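You operate a simulated robot arm through the tools that you are given. There is no shell and no other tool. Be economical: measure what you need, move in short steps, check, and stop when the job is done.

You run a simulated robot arm. Do the job below in one go: nothing can be reset, and whatever is moved stays where it is left.

## Task
Take the deep teal tube from the grey bench and leave it on the white bench.

The check looks at the end state, three seconds after you hand in, the way a careful person would. Anything else that was tipped, shoved, dropped, spilled or broken makes it a failure.

## Robot
A 7-joint arm with a two-finger parallel gripper, fixed in place. Base frame: the origin is at the foot of the arm, x ahead of it, y to its left, z up; the work surface is at about z = 840. Units: mm, rad, N and s.
With the tool pointing down near the work surface it reaches from about 240 to 680 mm from the base axis. Its first joint turns from -1.152 to 1.152 rad. Payload 2.4 kg.
The TCP is the grasp point between the finger pads, 30 mm short of the fingertips. In the tool frame z runs along the fingers and y along their closing line. Largest opening 94 mm; finger width 28, thickness 10; the body of the gripper, 50 by 96 mm, starts 55 mm behind the TCP.
Orientation is that of the tool frame in the base frame, as a unit quaternion [w, x, y, z]. With the fingers straight down and closing along the base's y, the tool's x points along the base's -x, its y along +y and its z along -z.

## Interface
- The arm moves only by the tool send_rows. Its argument "targets" is a list that holds one entry, the list of rows, each a list of 7 numbers: the shift along the tool's x, y, z in mm, then the turn, a rotation vector about the tool's x, y, z in rad, then the closure in counts, from 0 (fully open) to 255 (shut). In form: [[[x, y, z, ax, ay, az, grip], ...]]. A call has 1 to 12 rows; each row shifts and turns the commanded pose from where the row before left it, along the tool's axes as they then stand. Each row takes 0.2 s and may step no farther than 50 mm and 0.15 rad from the row before; otherwise, or with a gripper value out of range, the whole call is refused. Where a pose cannot be reached the arm comes as near as it can. A force on the tool above 40 N (or 10 N above the force at the start of the call, whichever is more), or a blocked arm, ends the call early, and 0.2 s more pass. The fingers move at their own pace (about 153 mm/s each) and stop on an object; they squeeze with about 22 N. The grip force told is the motor's: it shows also when the fingers shut on nothing. Time passes only in rows, and 0.2 s behind the last, so rows that do not move let the fingers close. The reply holds the time, the measured pose of the TCP, the force on the tool along the base axes, the opening and the grip force, in the units named above and with some noise, and new pictures: "pictures" is both (left out), scene, wrist or none.
- Cameras (640 x 400 px; columns grow to the right, rows downward): "scene" is fixed at [0.4, 475.1, 1437.3]; the picture's right is [-0.90, -0.44, 0.00], its down [-0.30, 0.62, -0.72] and it looks along [0.32, -0.65, -0.69] (base axes); focal length 331 px, centre (320, 200). "wrist" rides on the gripper at [-37, 0, -58] in the tool frame; the picture's right is [0.00, -1.00, 0.00], its down [0.97, 0.00, -0.24] and it looks along [0.24, 0.00, 0.97] (tool axes); focal length 218 px, centre (320, 200). There is no depth. A picture from a camera that has moved, and an enlarged one, comes with that camera's place and axes in the base frame and with its lens. The place of the scene camera against the robot may be out by one fixed shift of up to 25 mm in any direction.
- zoom(camera, box): a new picture of the part [left, top, right, bottom] of that camera's present view, enlarged. The clock stands still meanwhile.
- job_done(): hands the job in; it is judged then, once.

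Work in short steps. Places have to be worked out from the pictures, the camera data and where the tool is seen: move nearer, look again, correct. Check each grasp and each placing, and mend what went wrong. You have 90 turns and 150 pictures in all, those below and enlarged ones among them. Open the gripper and draw the arm clear of the work before you hand the job in, unless the task says otherwise; then end with one line.

The tools are called after "Call:" by a JSON object that holds its "name" and its "arguments". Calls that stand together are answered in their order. send_rows: Moves the arm, as the interface text tells. Its arguments: {"type":"object","properties":{"targets":{"type":"array"},"pictures":{"type":"string","enum":["both","scene","wrist","none"]}},"required":["targets"]} The other tools are called the same way: zoom (camera, box) takes an enlarged picture of a part of a camera's view; job_done () hands the job in.

At the start:

```text
time: 0.0
position: [330.6, 5.3, 1132.2]
tcp_rot: [0.0, -0.001, 1.0, 0.0]
wrist_force: [0.6, 0.0, -0.2]
width: 94.1
gripper_force: 0.0
```

scene: 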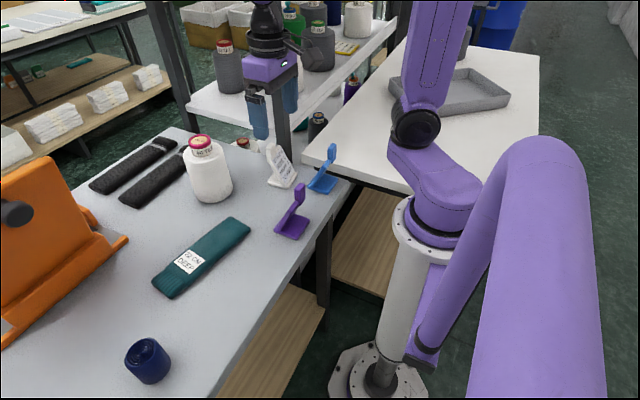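
wrist: 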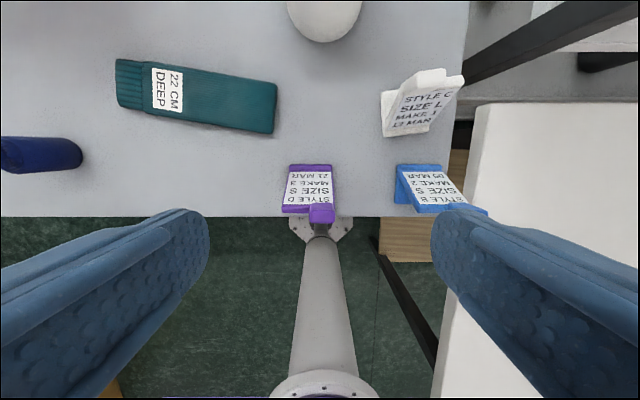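

I'll look closely at the tube and at the white bench area before moving anything.

Call:
{"name": "zoom", "arguments": {"camera": "scene", "box": [240, 0, 560, 200]}}

Call:
{"name": "zoom", "arguments": {"camera": "scene", "box": [80, 120, 340, 310]}}

Call:
{"name": "zoom", "arguments": {"camera": "wrist", "box": [90, 40, 350, 230]}}

```text
2.00 times, centred on (400, 100) of scene
camera zoom: at [0.4, 475.1, 1437.3], right [-0.9, -0.44, 0.0], down [-0.3, 0.62, -0.72], along [0.32, -0.65, -0.69], focal length 662 px, centre (160, 400)
```

zoom: 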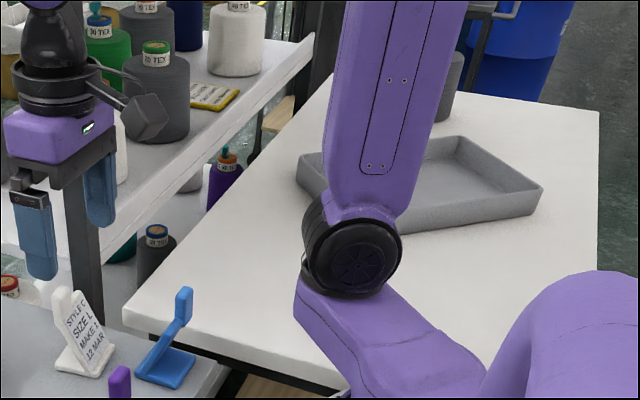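

```text
2.11 times, centred on (210, 215) of scene
camera zoom: at [0.4, 475.1, 1437.3], right [-0.9, -0.44, 0.0], down [-0.3, 0.62, -0.72], along [0.32, -0.65, -0.69], focal length 697 px, centre (552, 168)
```

zoom: 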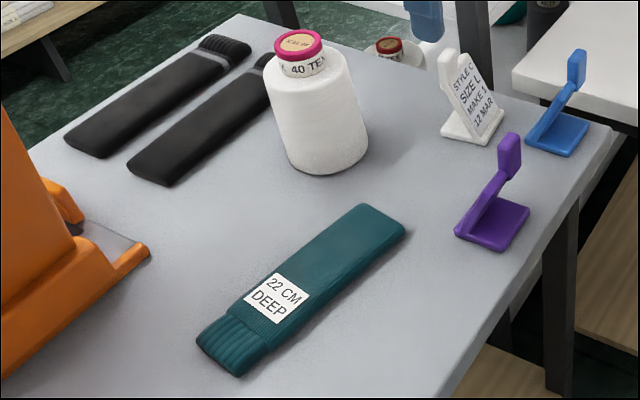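

```text
2.11 times, centred on (220, 135) of wrist
camera zoom: at [367.2, 5.4, 1188.8], right [0.0, -1.0, 0.0], down [-0.97, 0.0, 0.24], along [-0.24, 0.0, -0.97], focal length 460 px, centre (530, 337)
```

zoom: 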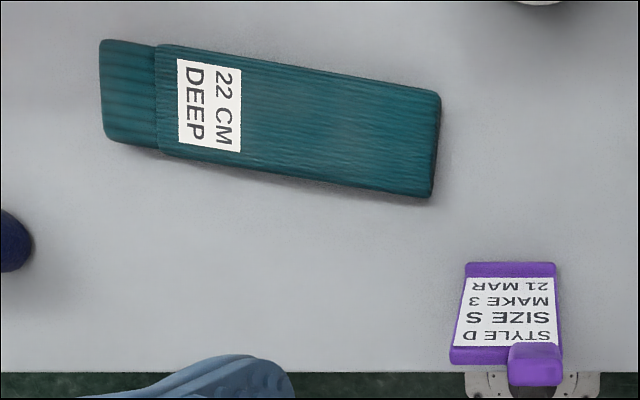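

The tube is a flat knitted sleeve lying at about (437, 183), roughly 225 x 72 mm, with its axis nearly along y. The white bench with the tray has its edge at about y = -228 and runs on to x = 427. I'll move above the tube and start turning the fingers across it.

Call:
{"name": "send_rows", "arguments": {"targets": [[[-21.4, 35.6, 16, 0, 0, 0, 0], [-21.4, 35.6, 16, 0, 0, 0, 0], [-21.4, 35.6, 16, 0, 0, 0, 0], [-21.4, 35.6, 16, 0, 0, 0, 0], [-21.4, 35.6, 16, 0, 0, 0, 0], [0, 0, 0, 0, 0, -0.1437, 0], [0, 0, 0, 0, 0, -0.1437, 0], [0, 0, 0, 0, 0, -0.1437, 0], [0, 0, 0, 0, 0, -0.1437, 0], [0, 0, 0, 0, 0, -0.1437, 0], [0, 0, 0, 0, 0, -0.1437, 0], [0, 0, 0, 0, 0, -0.1437, 0]]], "pictures": "none"}}

Call:
{"name": "send_rows", "arguments": {"targets": [[[0, 0, 0, 0, 0, -0.1437, 0], [0, 0, 0, 0, 0, -0.1437, 0], [0, 0, 0, 0, 0, -0.1437, 0], [0, 0, 0, 0, 0, 0, 0]]]}}

```text
time: 2.6
position: [436.9, 183.6, 1052.0]
tcp_rot: [0.0, -0.482, 0.876, 0.0]
wrist_force: [1.0, -0.6, 0.6]
width: 94.1
gripper_force: 0.0
```

```text
time: 3.6
position: [436.6, 183.1, 1052.0]
tcp_rot: [-0.001, -0.659, 0.752, 0.001]
wrist_force: [-0.1, -0.7, -0.1]
width: 93.9
gripper_force: 0.0
camera wrist: at [442.3, 219.9, 1108.8], right [0.99, -0.13, 0.0], down [-0.13, -0.96, 0.24], along [-0.03, -0.24, -0.97], focal length 218 px, centre (320, 200)
```

scene: 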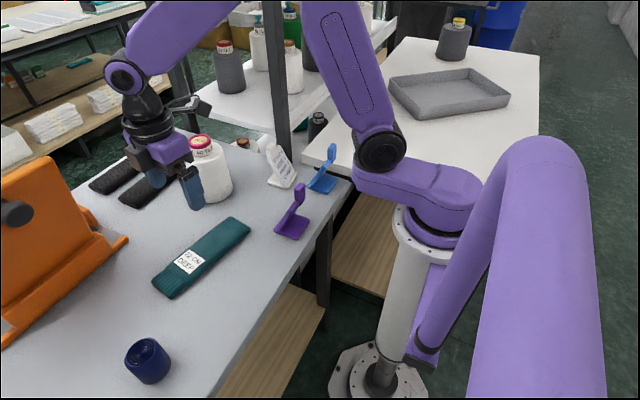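
wrist: 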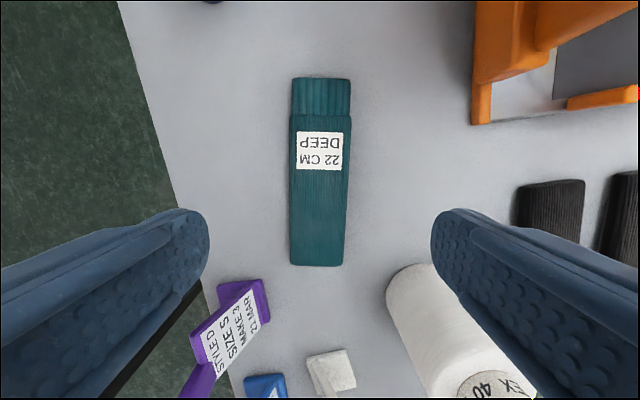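

The tube is centred between the fingers at about (436, 180) and is roughly 67 mm wide, which leaves about 13 mm on each side. I'll go down to just above gripping height with a small yaw trim and look again.

Call:
{"name": "send_rows", "arguments": {"targets": [[[0, 0, 40, 0, 0, 0.015, 0], [0, 0, 40, 0, 0, 0, 0], [0, 0, 40, 0, 0, 0, 0], [0, 0, 22, 0, 0, 0, 0], [0, 0, 0, 0, 0, 0, 0]]]}}

```text
time: 4.8
position: [437.1, 183.0, 911.4]
tcp_rot: [0.0, -0.653, 0.757, 0.0]
wrist_force: [0.2, -0.8, -0.8]
width: 93.9
gripper_force: 0.1
camera wrist: at [443.5, 219.2, 968.3], right [0.99, -0.15, 0.0], down [-0.14, -0.96, 0.24], along [-0.03, -0.24, -0.97], focal length 218 px, centre (320, 200)
```

scene: 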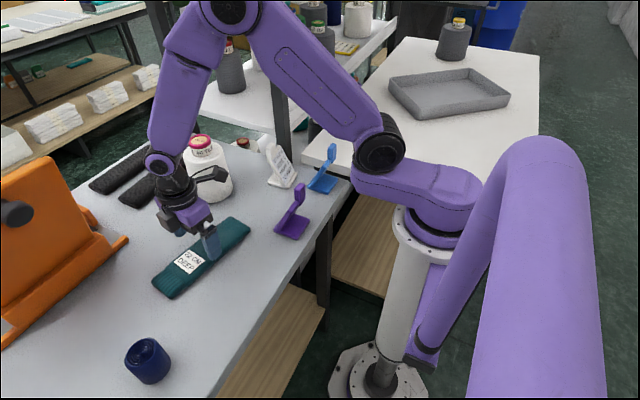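
wrist: 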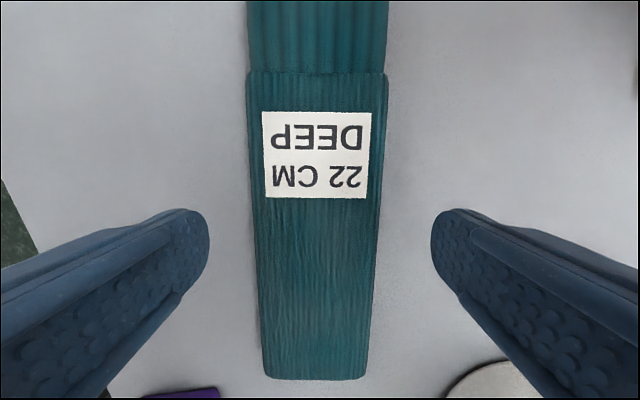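

The tube is centred between the fingers and the axis matches. I'll go down 35 mm so the tips stop about 6 mm above the bench.

Call:
{"name": "send_rows", "arguments": {"targets": [[[0, 0, 15, 0, 0, 0, 0], [0, 0, 12, 0, 0, 0, 0], [0, 0, 8, 0, 0, 0, 0], [0, 0, 0, 0, 0, 0, 0]]]}}

```text
time: 5.8
position: [435.6, 182.5, 876.6]
tcp_rot: [0.001, -0.652, 0.758, -0.001]
wrist_force: [0.5, 0.3, 0.1]
width: 94.3
gripper_force: 0.0
camera wrist: at [442.6, 219.3, 932.6], right [0.99, -0.15, 0.0], down [-0.14, -0.96, 0.24], along [-0.03, -0.24, -0.97], focal length 218 px, centre (320, 200)
```

scene: 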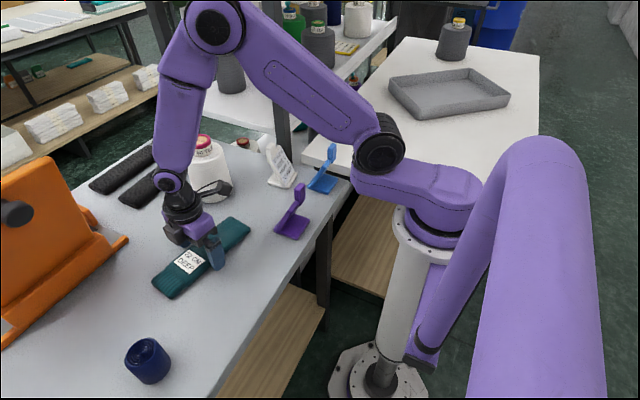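
wrist: 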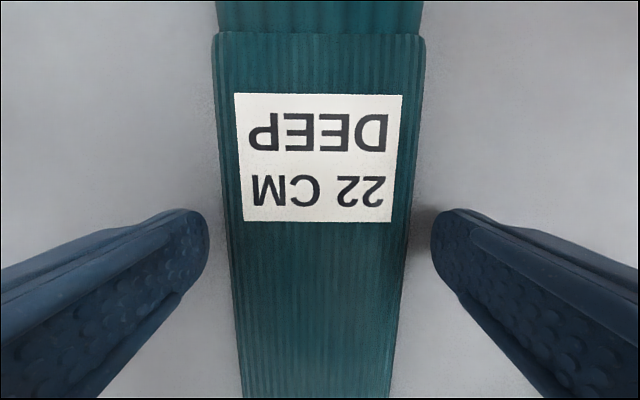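

No contact yet, and the fingers straddle the tube near its middle. I'll close them now and read the opening.

Call:
{"name": "send_rows", "arguments": {"targets": [[[0, 0, 0, 0, 0, 0, 120], [0, 0, 0, 0, 0, 0, 255], [0, 0, 0, 0, 0, 0, 255], [0, 0, 0, 0, 0, 0, 255]]]}}

```text
time: 6.8
position: [436.6, 183.5, 875.8]
tcp_rot: [0.0, -0.652, 0.758, 0.0]
wrist_force: [0.2, -0.1, -0.8]
width: 68.6
gripper_force: 21.6
camera wrist: at [442.5, 219.4, 932.6], right [0.99, -0.15, 0.0], down [-0.14, -0.96, 0.24], along [-0.04, -0.24, -0.97], focal length 218 px, centre (320, 200)
```

scene: 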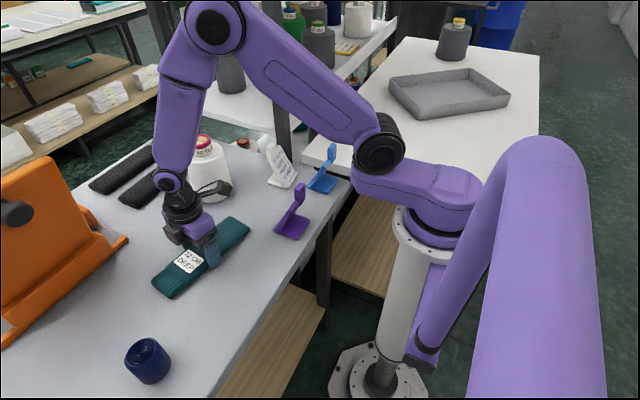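
wrist: 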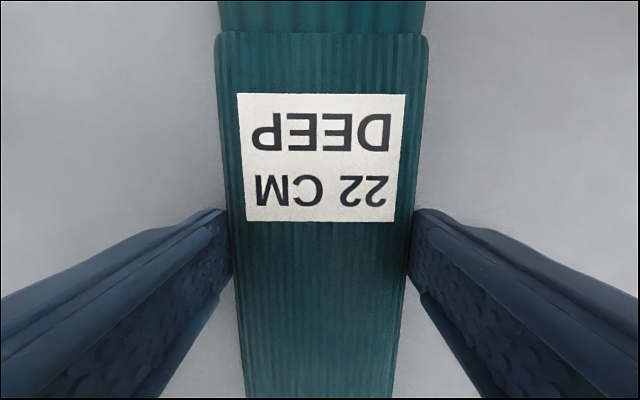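

The fingers stopped at 68.6 mm with a 21.6 N grip, so they are holding the tube's width. I'll lift a short way and check.

Call:
{"name": "send_rows", "arguments": {"targets": [[[0, 0, -10, 0, 0, 0, 255], [0, 0, -20, 0, 0, 0, 255], [0, 0, -30, 0, 0, 0, 255], [0, 0, 0, 0, 0, 0, 255]]]}}

```text
time: 7.8
position: [435.7, 183.4, 934.0]
tcp_rot: [0.0, -0.652, 0.758, 0.0]
wrist_force: [0.0, -0.1, -0.2]
width: 68.6
gripper_force: 22.8
camera wrist: at [442.1, 220.0, 991.2], right [0.99, -0.15, 0.0], down [-0.14, -0.96, 0.24], along [-0.04, -0.24, -0.97], focal length 218 px, centre (320, 200)
```

scene: 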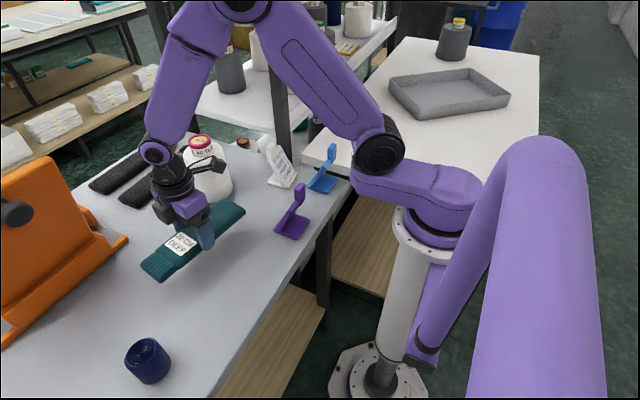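
wrist: 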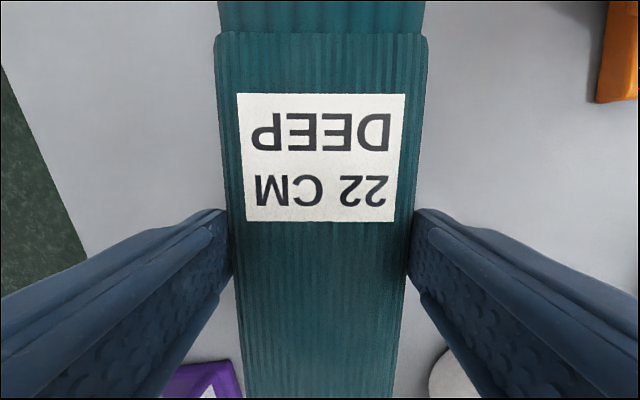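

The tube came up cleanly, level and rigid. There's a tall post near (455, -235), so I'll raise the tube to about z 1080 and bring it in to a smaller radius before swinging across.

Call:
{"name": "send_rows", "arguments": {"targets": [[[0, 0, -36, 0, 0, 0, 255], [0, 0, -36, 0, 0, 0, 255], [0, 0, -36, 0, 0, 0, 255], [0, 0, -36, 0, 0, 0, 255], [33.6, 17.9, 0, 0, 0, 0, 255], [33.6, 17.9, 0, 0, 0, 0, 255], [33.6, 17.9, 0, 0, 0, 0, 255], [33.6, 17.9, 0, 0, 0, 0, 255], [33.6, 17.9, 0, 0, 0, 0, 255], [33.6, 17.9, 0, 0, 0, 0, 255], [0, 0, 0, 0, 0, 0, 255]]]}}

```text
time: 10.2
position: [299.9, 2.9, 1078.2]
tcp_rot: [0.0, -0.653, 0.758, 0.0]
wrist_force: [0.0, -0.3, -0.4]
width: 68.5
gripper_force: 21.4
camera wrist: at [306.3, 39.3, 1135.5], right [0.99, -0.15, 0.0], down [-0.14, -0.96, 0.24], along [-0.04, -0.24, -0.97], focal length 218 px, centre (320, 200)
```

scene: 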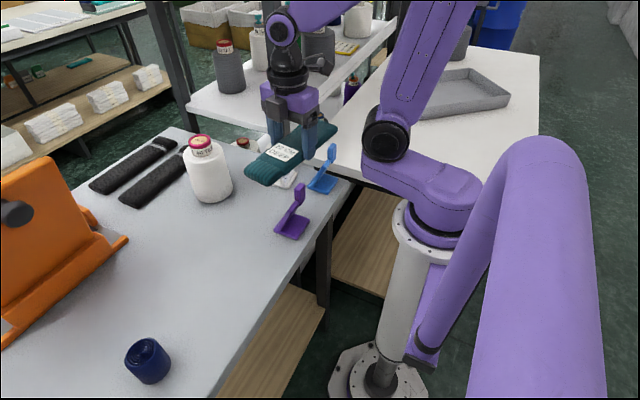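
wrist: 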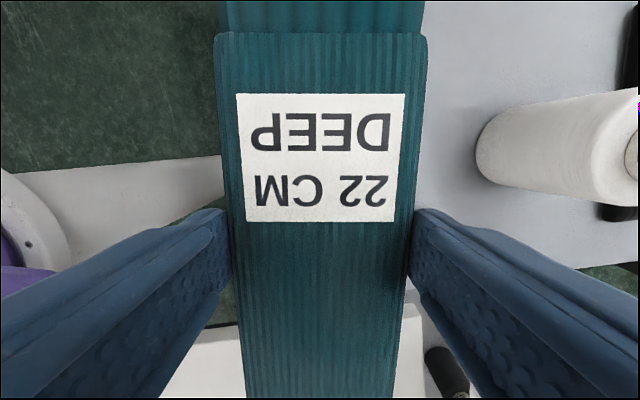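

Still held firmly at z 1078. Next I'll go to (250, -200) at this height and turn the yaw back by about 48° so the wrist stays in its comfortable range.

Call:
{"name": "send_rows", "arguments": {"targets": [[[41.6, 3.8, 0, 0, 0, 0, 255], [41.6, 3.8, 0, 0, 0, 0, 255], [41.6, 3.8, 0, 0, 0, 0, 255], [41.6, 3.8, 0, 0, 0, 0, 255], [41.6, 3.8, 0, 0, 0, 0, 255], [0, 0, 0, 0, 0, 0.14, 255], [0, 0, 0, 0, 0, 0.14, 255], [0, 0, 0, 0, 0, 0.14, 255], [0, 0, 0, 0, 0, 0.14, 255], [0, 0, 0, 0, 0, 0.14, 255], [0, 0, 0, 0, 0, 0.14, 255], [0, 0, 0, 0, 0, 0, 255]]]}}

```text
time: 12.8
position: [250.4, -202.7, 1079.0]
tcp_rot: [0.0, -0.286, 0.958, -0.001]
wrist_force: [0.4, 1.1, -0.6]
width: 68.7
gripper_force: 22.1
camera wrist: at [281.9, -182.2, 1135.7], right [0.55, -0.84, 0.0], down [-0.81, -0.53, 0.24], along [-0.2, -0.13, -0.97], focal length 218 px, centre (320, 200)
```

scene: 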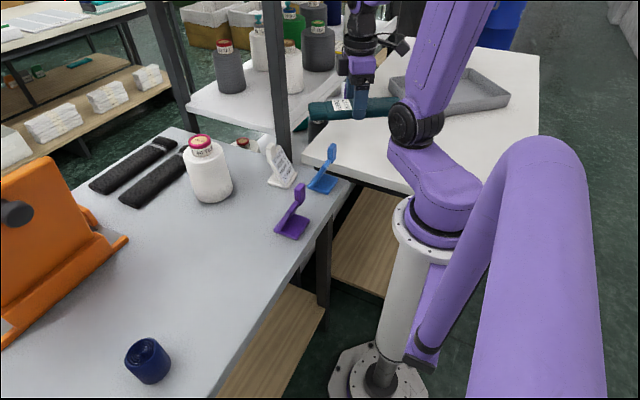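
wrist: 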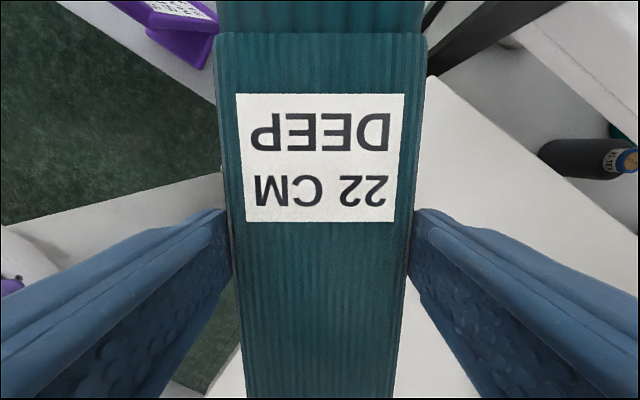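

Clear of the post. I'll go on to (260, -420), above the open part of the white bench, and finish the turn so the tube lies roughly along x.

Call:
{"name": "send_rows", "arguments": {"targets": [[[22.1, -37.4, 0, 0, 0, 0, 255], [22.1, -37.4, 0, 0, 0, 0, 255], [22.1, -37.4, 0, 0, 0, 0, 255], [22.1, -37.4, 0, 0, 0, 0, 255], [22.1, -37.4, 0, 0, 0, 0, 255], [0, 0, 0, 0, 0, 0.14, 255], [0, 0, 0, 0, 0, 0.14, 255], [0, 0, 0, 0, 0, 0.14, 255], [0, 0, 0, 0, 0, 0, 255]]]}}

```text
time: 14.8
position: [260.6, -419.2, 1079.3]
tcp_rot: [-0.001, -0.08, 0.997, 0.0]
wrist_force: [-0.1, 1.2, -0.2]
width: 68.7
gripper_force: 21.9
camera wrist: at [297.5, -413.2, 1136.1], right [0.16, -0.99, 0.0], down [-0.96, -0.15, 0.24], along [-0.24, -0.04, -0.97], focal length 218 px, centre (320, 200)
```

scene: 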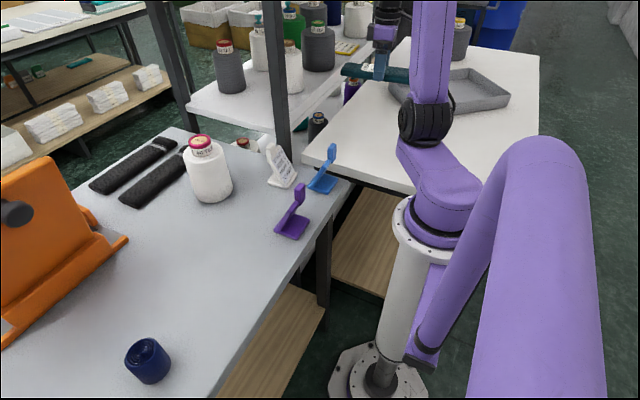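
wrist: 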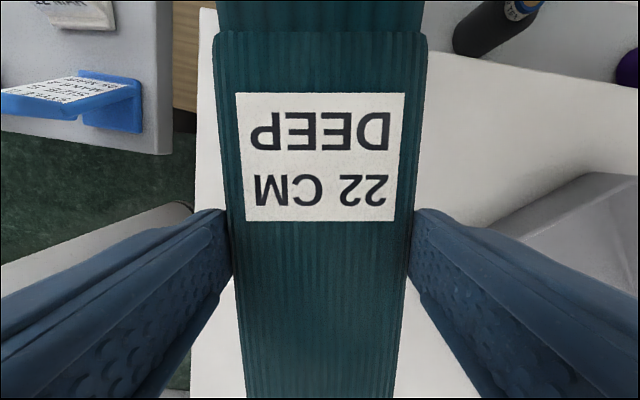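

The tube is over free bench. The edge is at about y = -245, the tray doesn't start until about y = -620, and the bench top may be slightly below 840. I'll lower to about z 895 first.

Call:
{"name": "send_rows", "arguments": {"targets": [[[0, 0, 40, 0, 0, 0, 255], [0, 0, 40, 0, 0, 0, 255], [0, 0, 40, 0, 0, 0, 255], [0, 0, 40, 0, 0, 0, 255], [0, 0, 24, 0, 0, 0, 255], [0, 0, 0, 0, 0, 0, 255]]]}}

```text
time: 16.2
position: [260.6, -419.4, 893.2]
tcp_rot: [-0.001, -0.081, 0.997, -0.001]
wrist_force: [1.0, 0.3, -0.3]
width: 68.7
gripper_force: 21.7
camera wrist: at [297.2, -413.3, 950.9], right [0.16, -0.99, 0.0], down [-0.96, -0.16, 0.24], along [-0.24, -0.04, -0.97], focal length 218 px, centre (320, 200)
```

scene: 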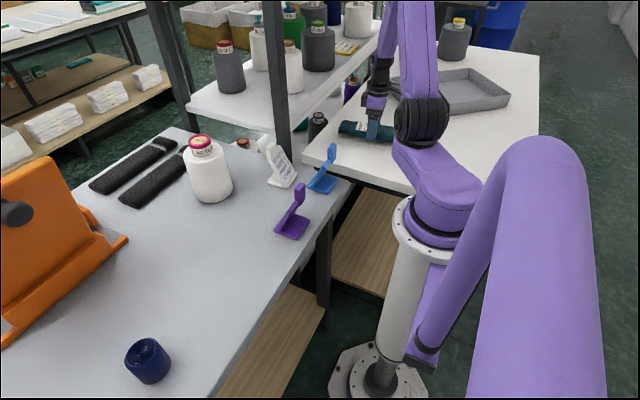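
wrist: 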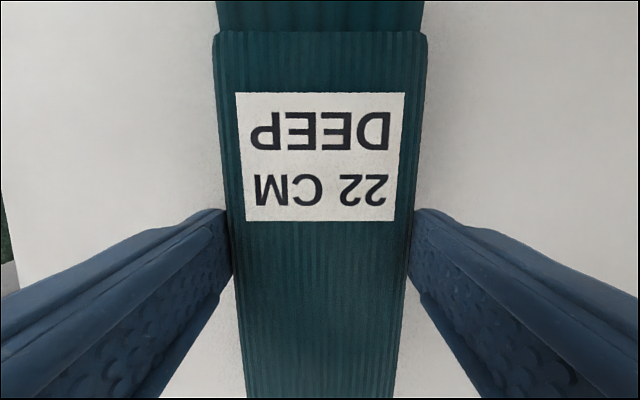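

No contact yet. I'll go on in 3–4 mm steps and watch the vertical force.

Call:
{"name": "send_rows", "arguments": {"targets": [[[0, 0, 4, 0, 0, 0, 255], [0, 0, 4, 0, 0, 0, 255], [0, 0, 4, 0, 0, 0, 255], [0, 0, 3, 0, 0, 0, 255], [0, 0, 0, 0, 0, 0, 255]]], "pictures": "wrist"}}

```text
time: 17.4
position: [260.1, -419.0, 879.4]
tcp_rot: [0.0, -0.081, 0.997, 0.0]
wrist_force: [-0.6, 0.3, 0.0]
width: 68.8
gripper_force: 21.9
camera wrist: at [297.7, -413.5, 936.3], right [0.16, -0.99, 0.0], down [-0.96, -0.16, 0.24], along [-0.24, -0.04, -0.97], focal length 218 px, centre (320, 200)
```

wrist: 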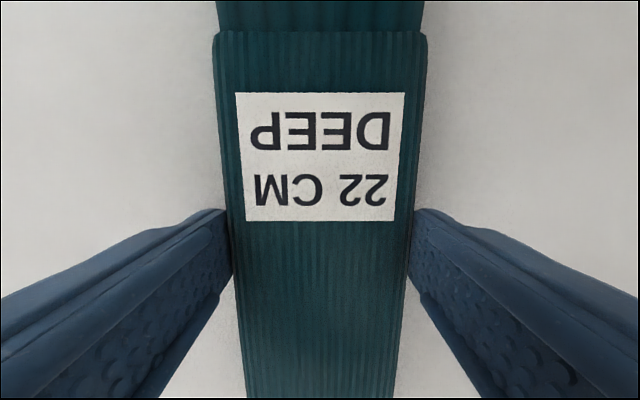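

Still free of contact at z 879. A bit lower in 2 mm steps.

Call:
{"name": "send_rows", "arguments": {"targets": [[[0, 0, 2, 0, 0, 0, 255], [0, 0, 2, 0, 0, 0, 255], [0, 0, 1, 0, 0, 0, 255], [0, 0, 0, 0, 0, 0, 255]]], "pictures": "none"}}

```text
time: 18.4
position: [260.9, -419.0, 875.7]
tcp_rot: [0.0, -0.082, 0.997, 0.0]
wrist_force: [1.3, 0.3, 1.3]
width: 68.7
gripper_force: 22.3
```

The vertical force is 1.3 N, which could be noise or the first contact. I'll go 3 mm further to find out.

Call:
{"name": "send_rows", "arguments": {"targets": [[[0, 0, 1, 0, 0, 0, 255], [0, 0, 1, 0, 0, 0, 255], [0, 0, 1, 0, 0, 0, 255], [0, 0, 0, 0, 0, 0, 255]]], "pictures": "scene"}}

```text
time: 19.4
position: [262.2, -420.1, 872.7]
tcp_rot: [0.001, -0.081, 0.997, -0.001]
wrist_force: [-3.1, 4.3, 34.5]
width: 68.8
gripper_force: 22.2
```

scene: 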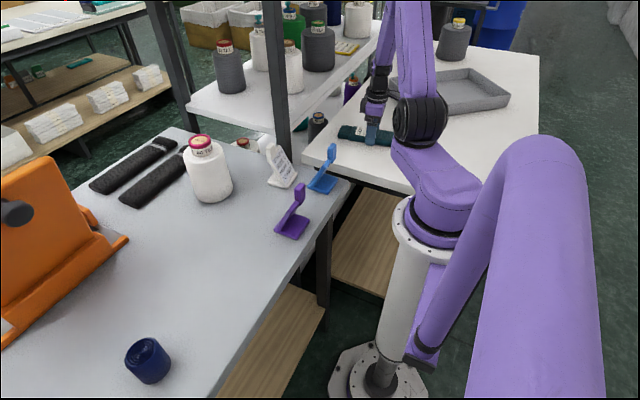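

The 34 N reading is firm contact: the tube is on the bench at about z 840. I'll ease up 2 mm to take off the load, then open.

Call:
{"name": "send_rows", "arguments": {"targets": [[[0, 0, -1, 0, 0, 0, 255], [0, 0, -1.2, 0, 0, 0, 255], [0, 0, 0, 0, 0, 0, 255]]], "pictures": "none"}}

Call:
{"name": "send_rows", "arguments": {"targets": [[[0, 0, 0, 0, 0, 0, 40], [0, 0, 0, 0, 0, 0, 0], [0, 0, 0, 0, 0, 0, 0]]], "pictures": "wrist"}}

```text
time: 20.2
position: [261.6, -420.0, 873.4]
tcp_rot: [0.0, -0.08, 0.997, 0.001]
wrist_force: [0.9, -0.3, 0.8]
width: 68.8
gripper_force: 21.8
```

```text
time: 21.0
position: [261.9, -420.4, 873.8]
tcp_rot: [0.0, -0.081, 0.997, 0.0]
wrist_force: [-0.5, 0.0, 0.0]
width: 93.9
gripper_force: 0.1
camera wrist: at [298.5, -414.3, 930.8], right [0.16, -0.99, 0.0], down [-0.96, -0.16, 0.24], along [-0.24, -0.04, -0.97], focal length 218 px, centre (320, 200)
```

wrist: 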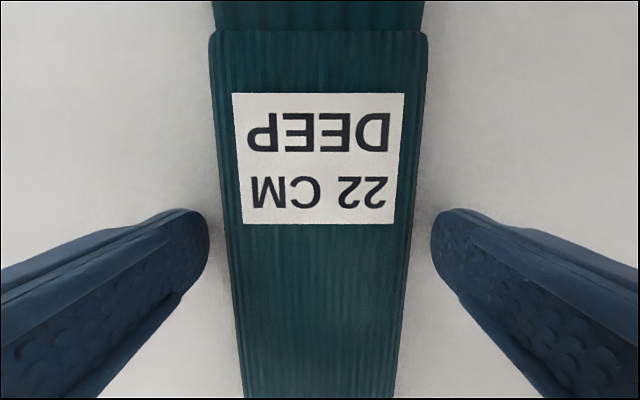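

The fingers are fully open and clear on both sides, and the tube is lying flat. I'll go straight up.

Call:
{"name": "send_rows", "arguments": {"targets": [[[0, 0, -20, 0, 0, 0, 0], [0, 0, -40, 0, 0, 0, 0], [0, 0, -40, 0, 0, 0, 0], [0, 0, -40, 0, 0, 0, 0], [0, 0, -40, 0, 0, 0, 0], [0, 0, -30, 0, 0, 0, 0], [0, 0, 0, 0, 0, 0, 0]]]}}

```text
time: 22.6
position: [261.7, -420.4, 1083.2]
tcp_rot: [-0.001, -0.081, 0.997, 0.0]
wrist_force: [1.0, -0.1, -0.5]
width: 94.0
gripper_force: 0.1
camera wrist: at [299.1, -414.0, 1139.7], right [0.16, -0.99, 0.0], down [-0.96, -0.16, 0.24], along [-0.24, -0.04, -0.97], focal length 218 px, centre (320, 200)
```

scene: 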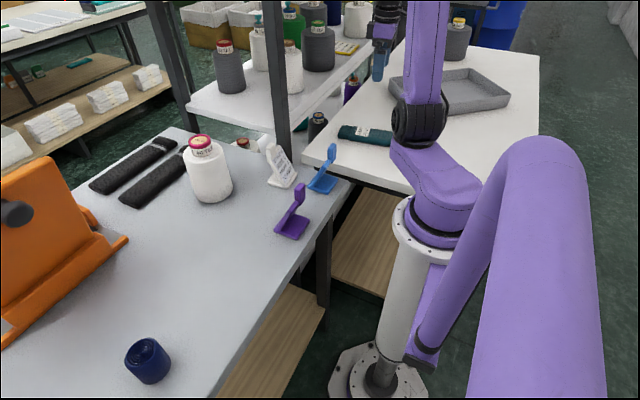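
wrist: 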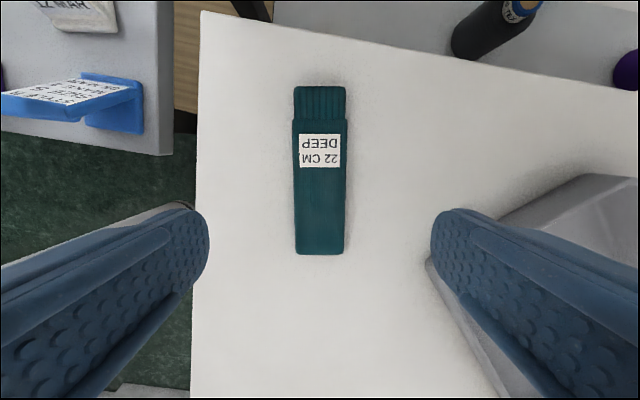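

The tube lies flat on the white bench, well inside its edges and away from the tray. Nothing else has moved, and the open gripper is clear above it, so I'm handing in.

Call:
{"name": "job_done", "arguments": {}}

```text
The job is handed in.
```

The deep teal tube is off the grey bench and lying flat on the white bench, the gripper is open and clear above it, and the last pictures show nothing else disturbed.
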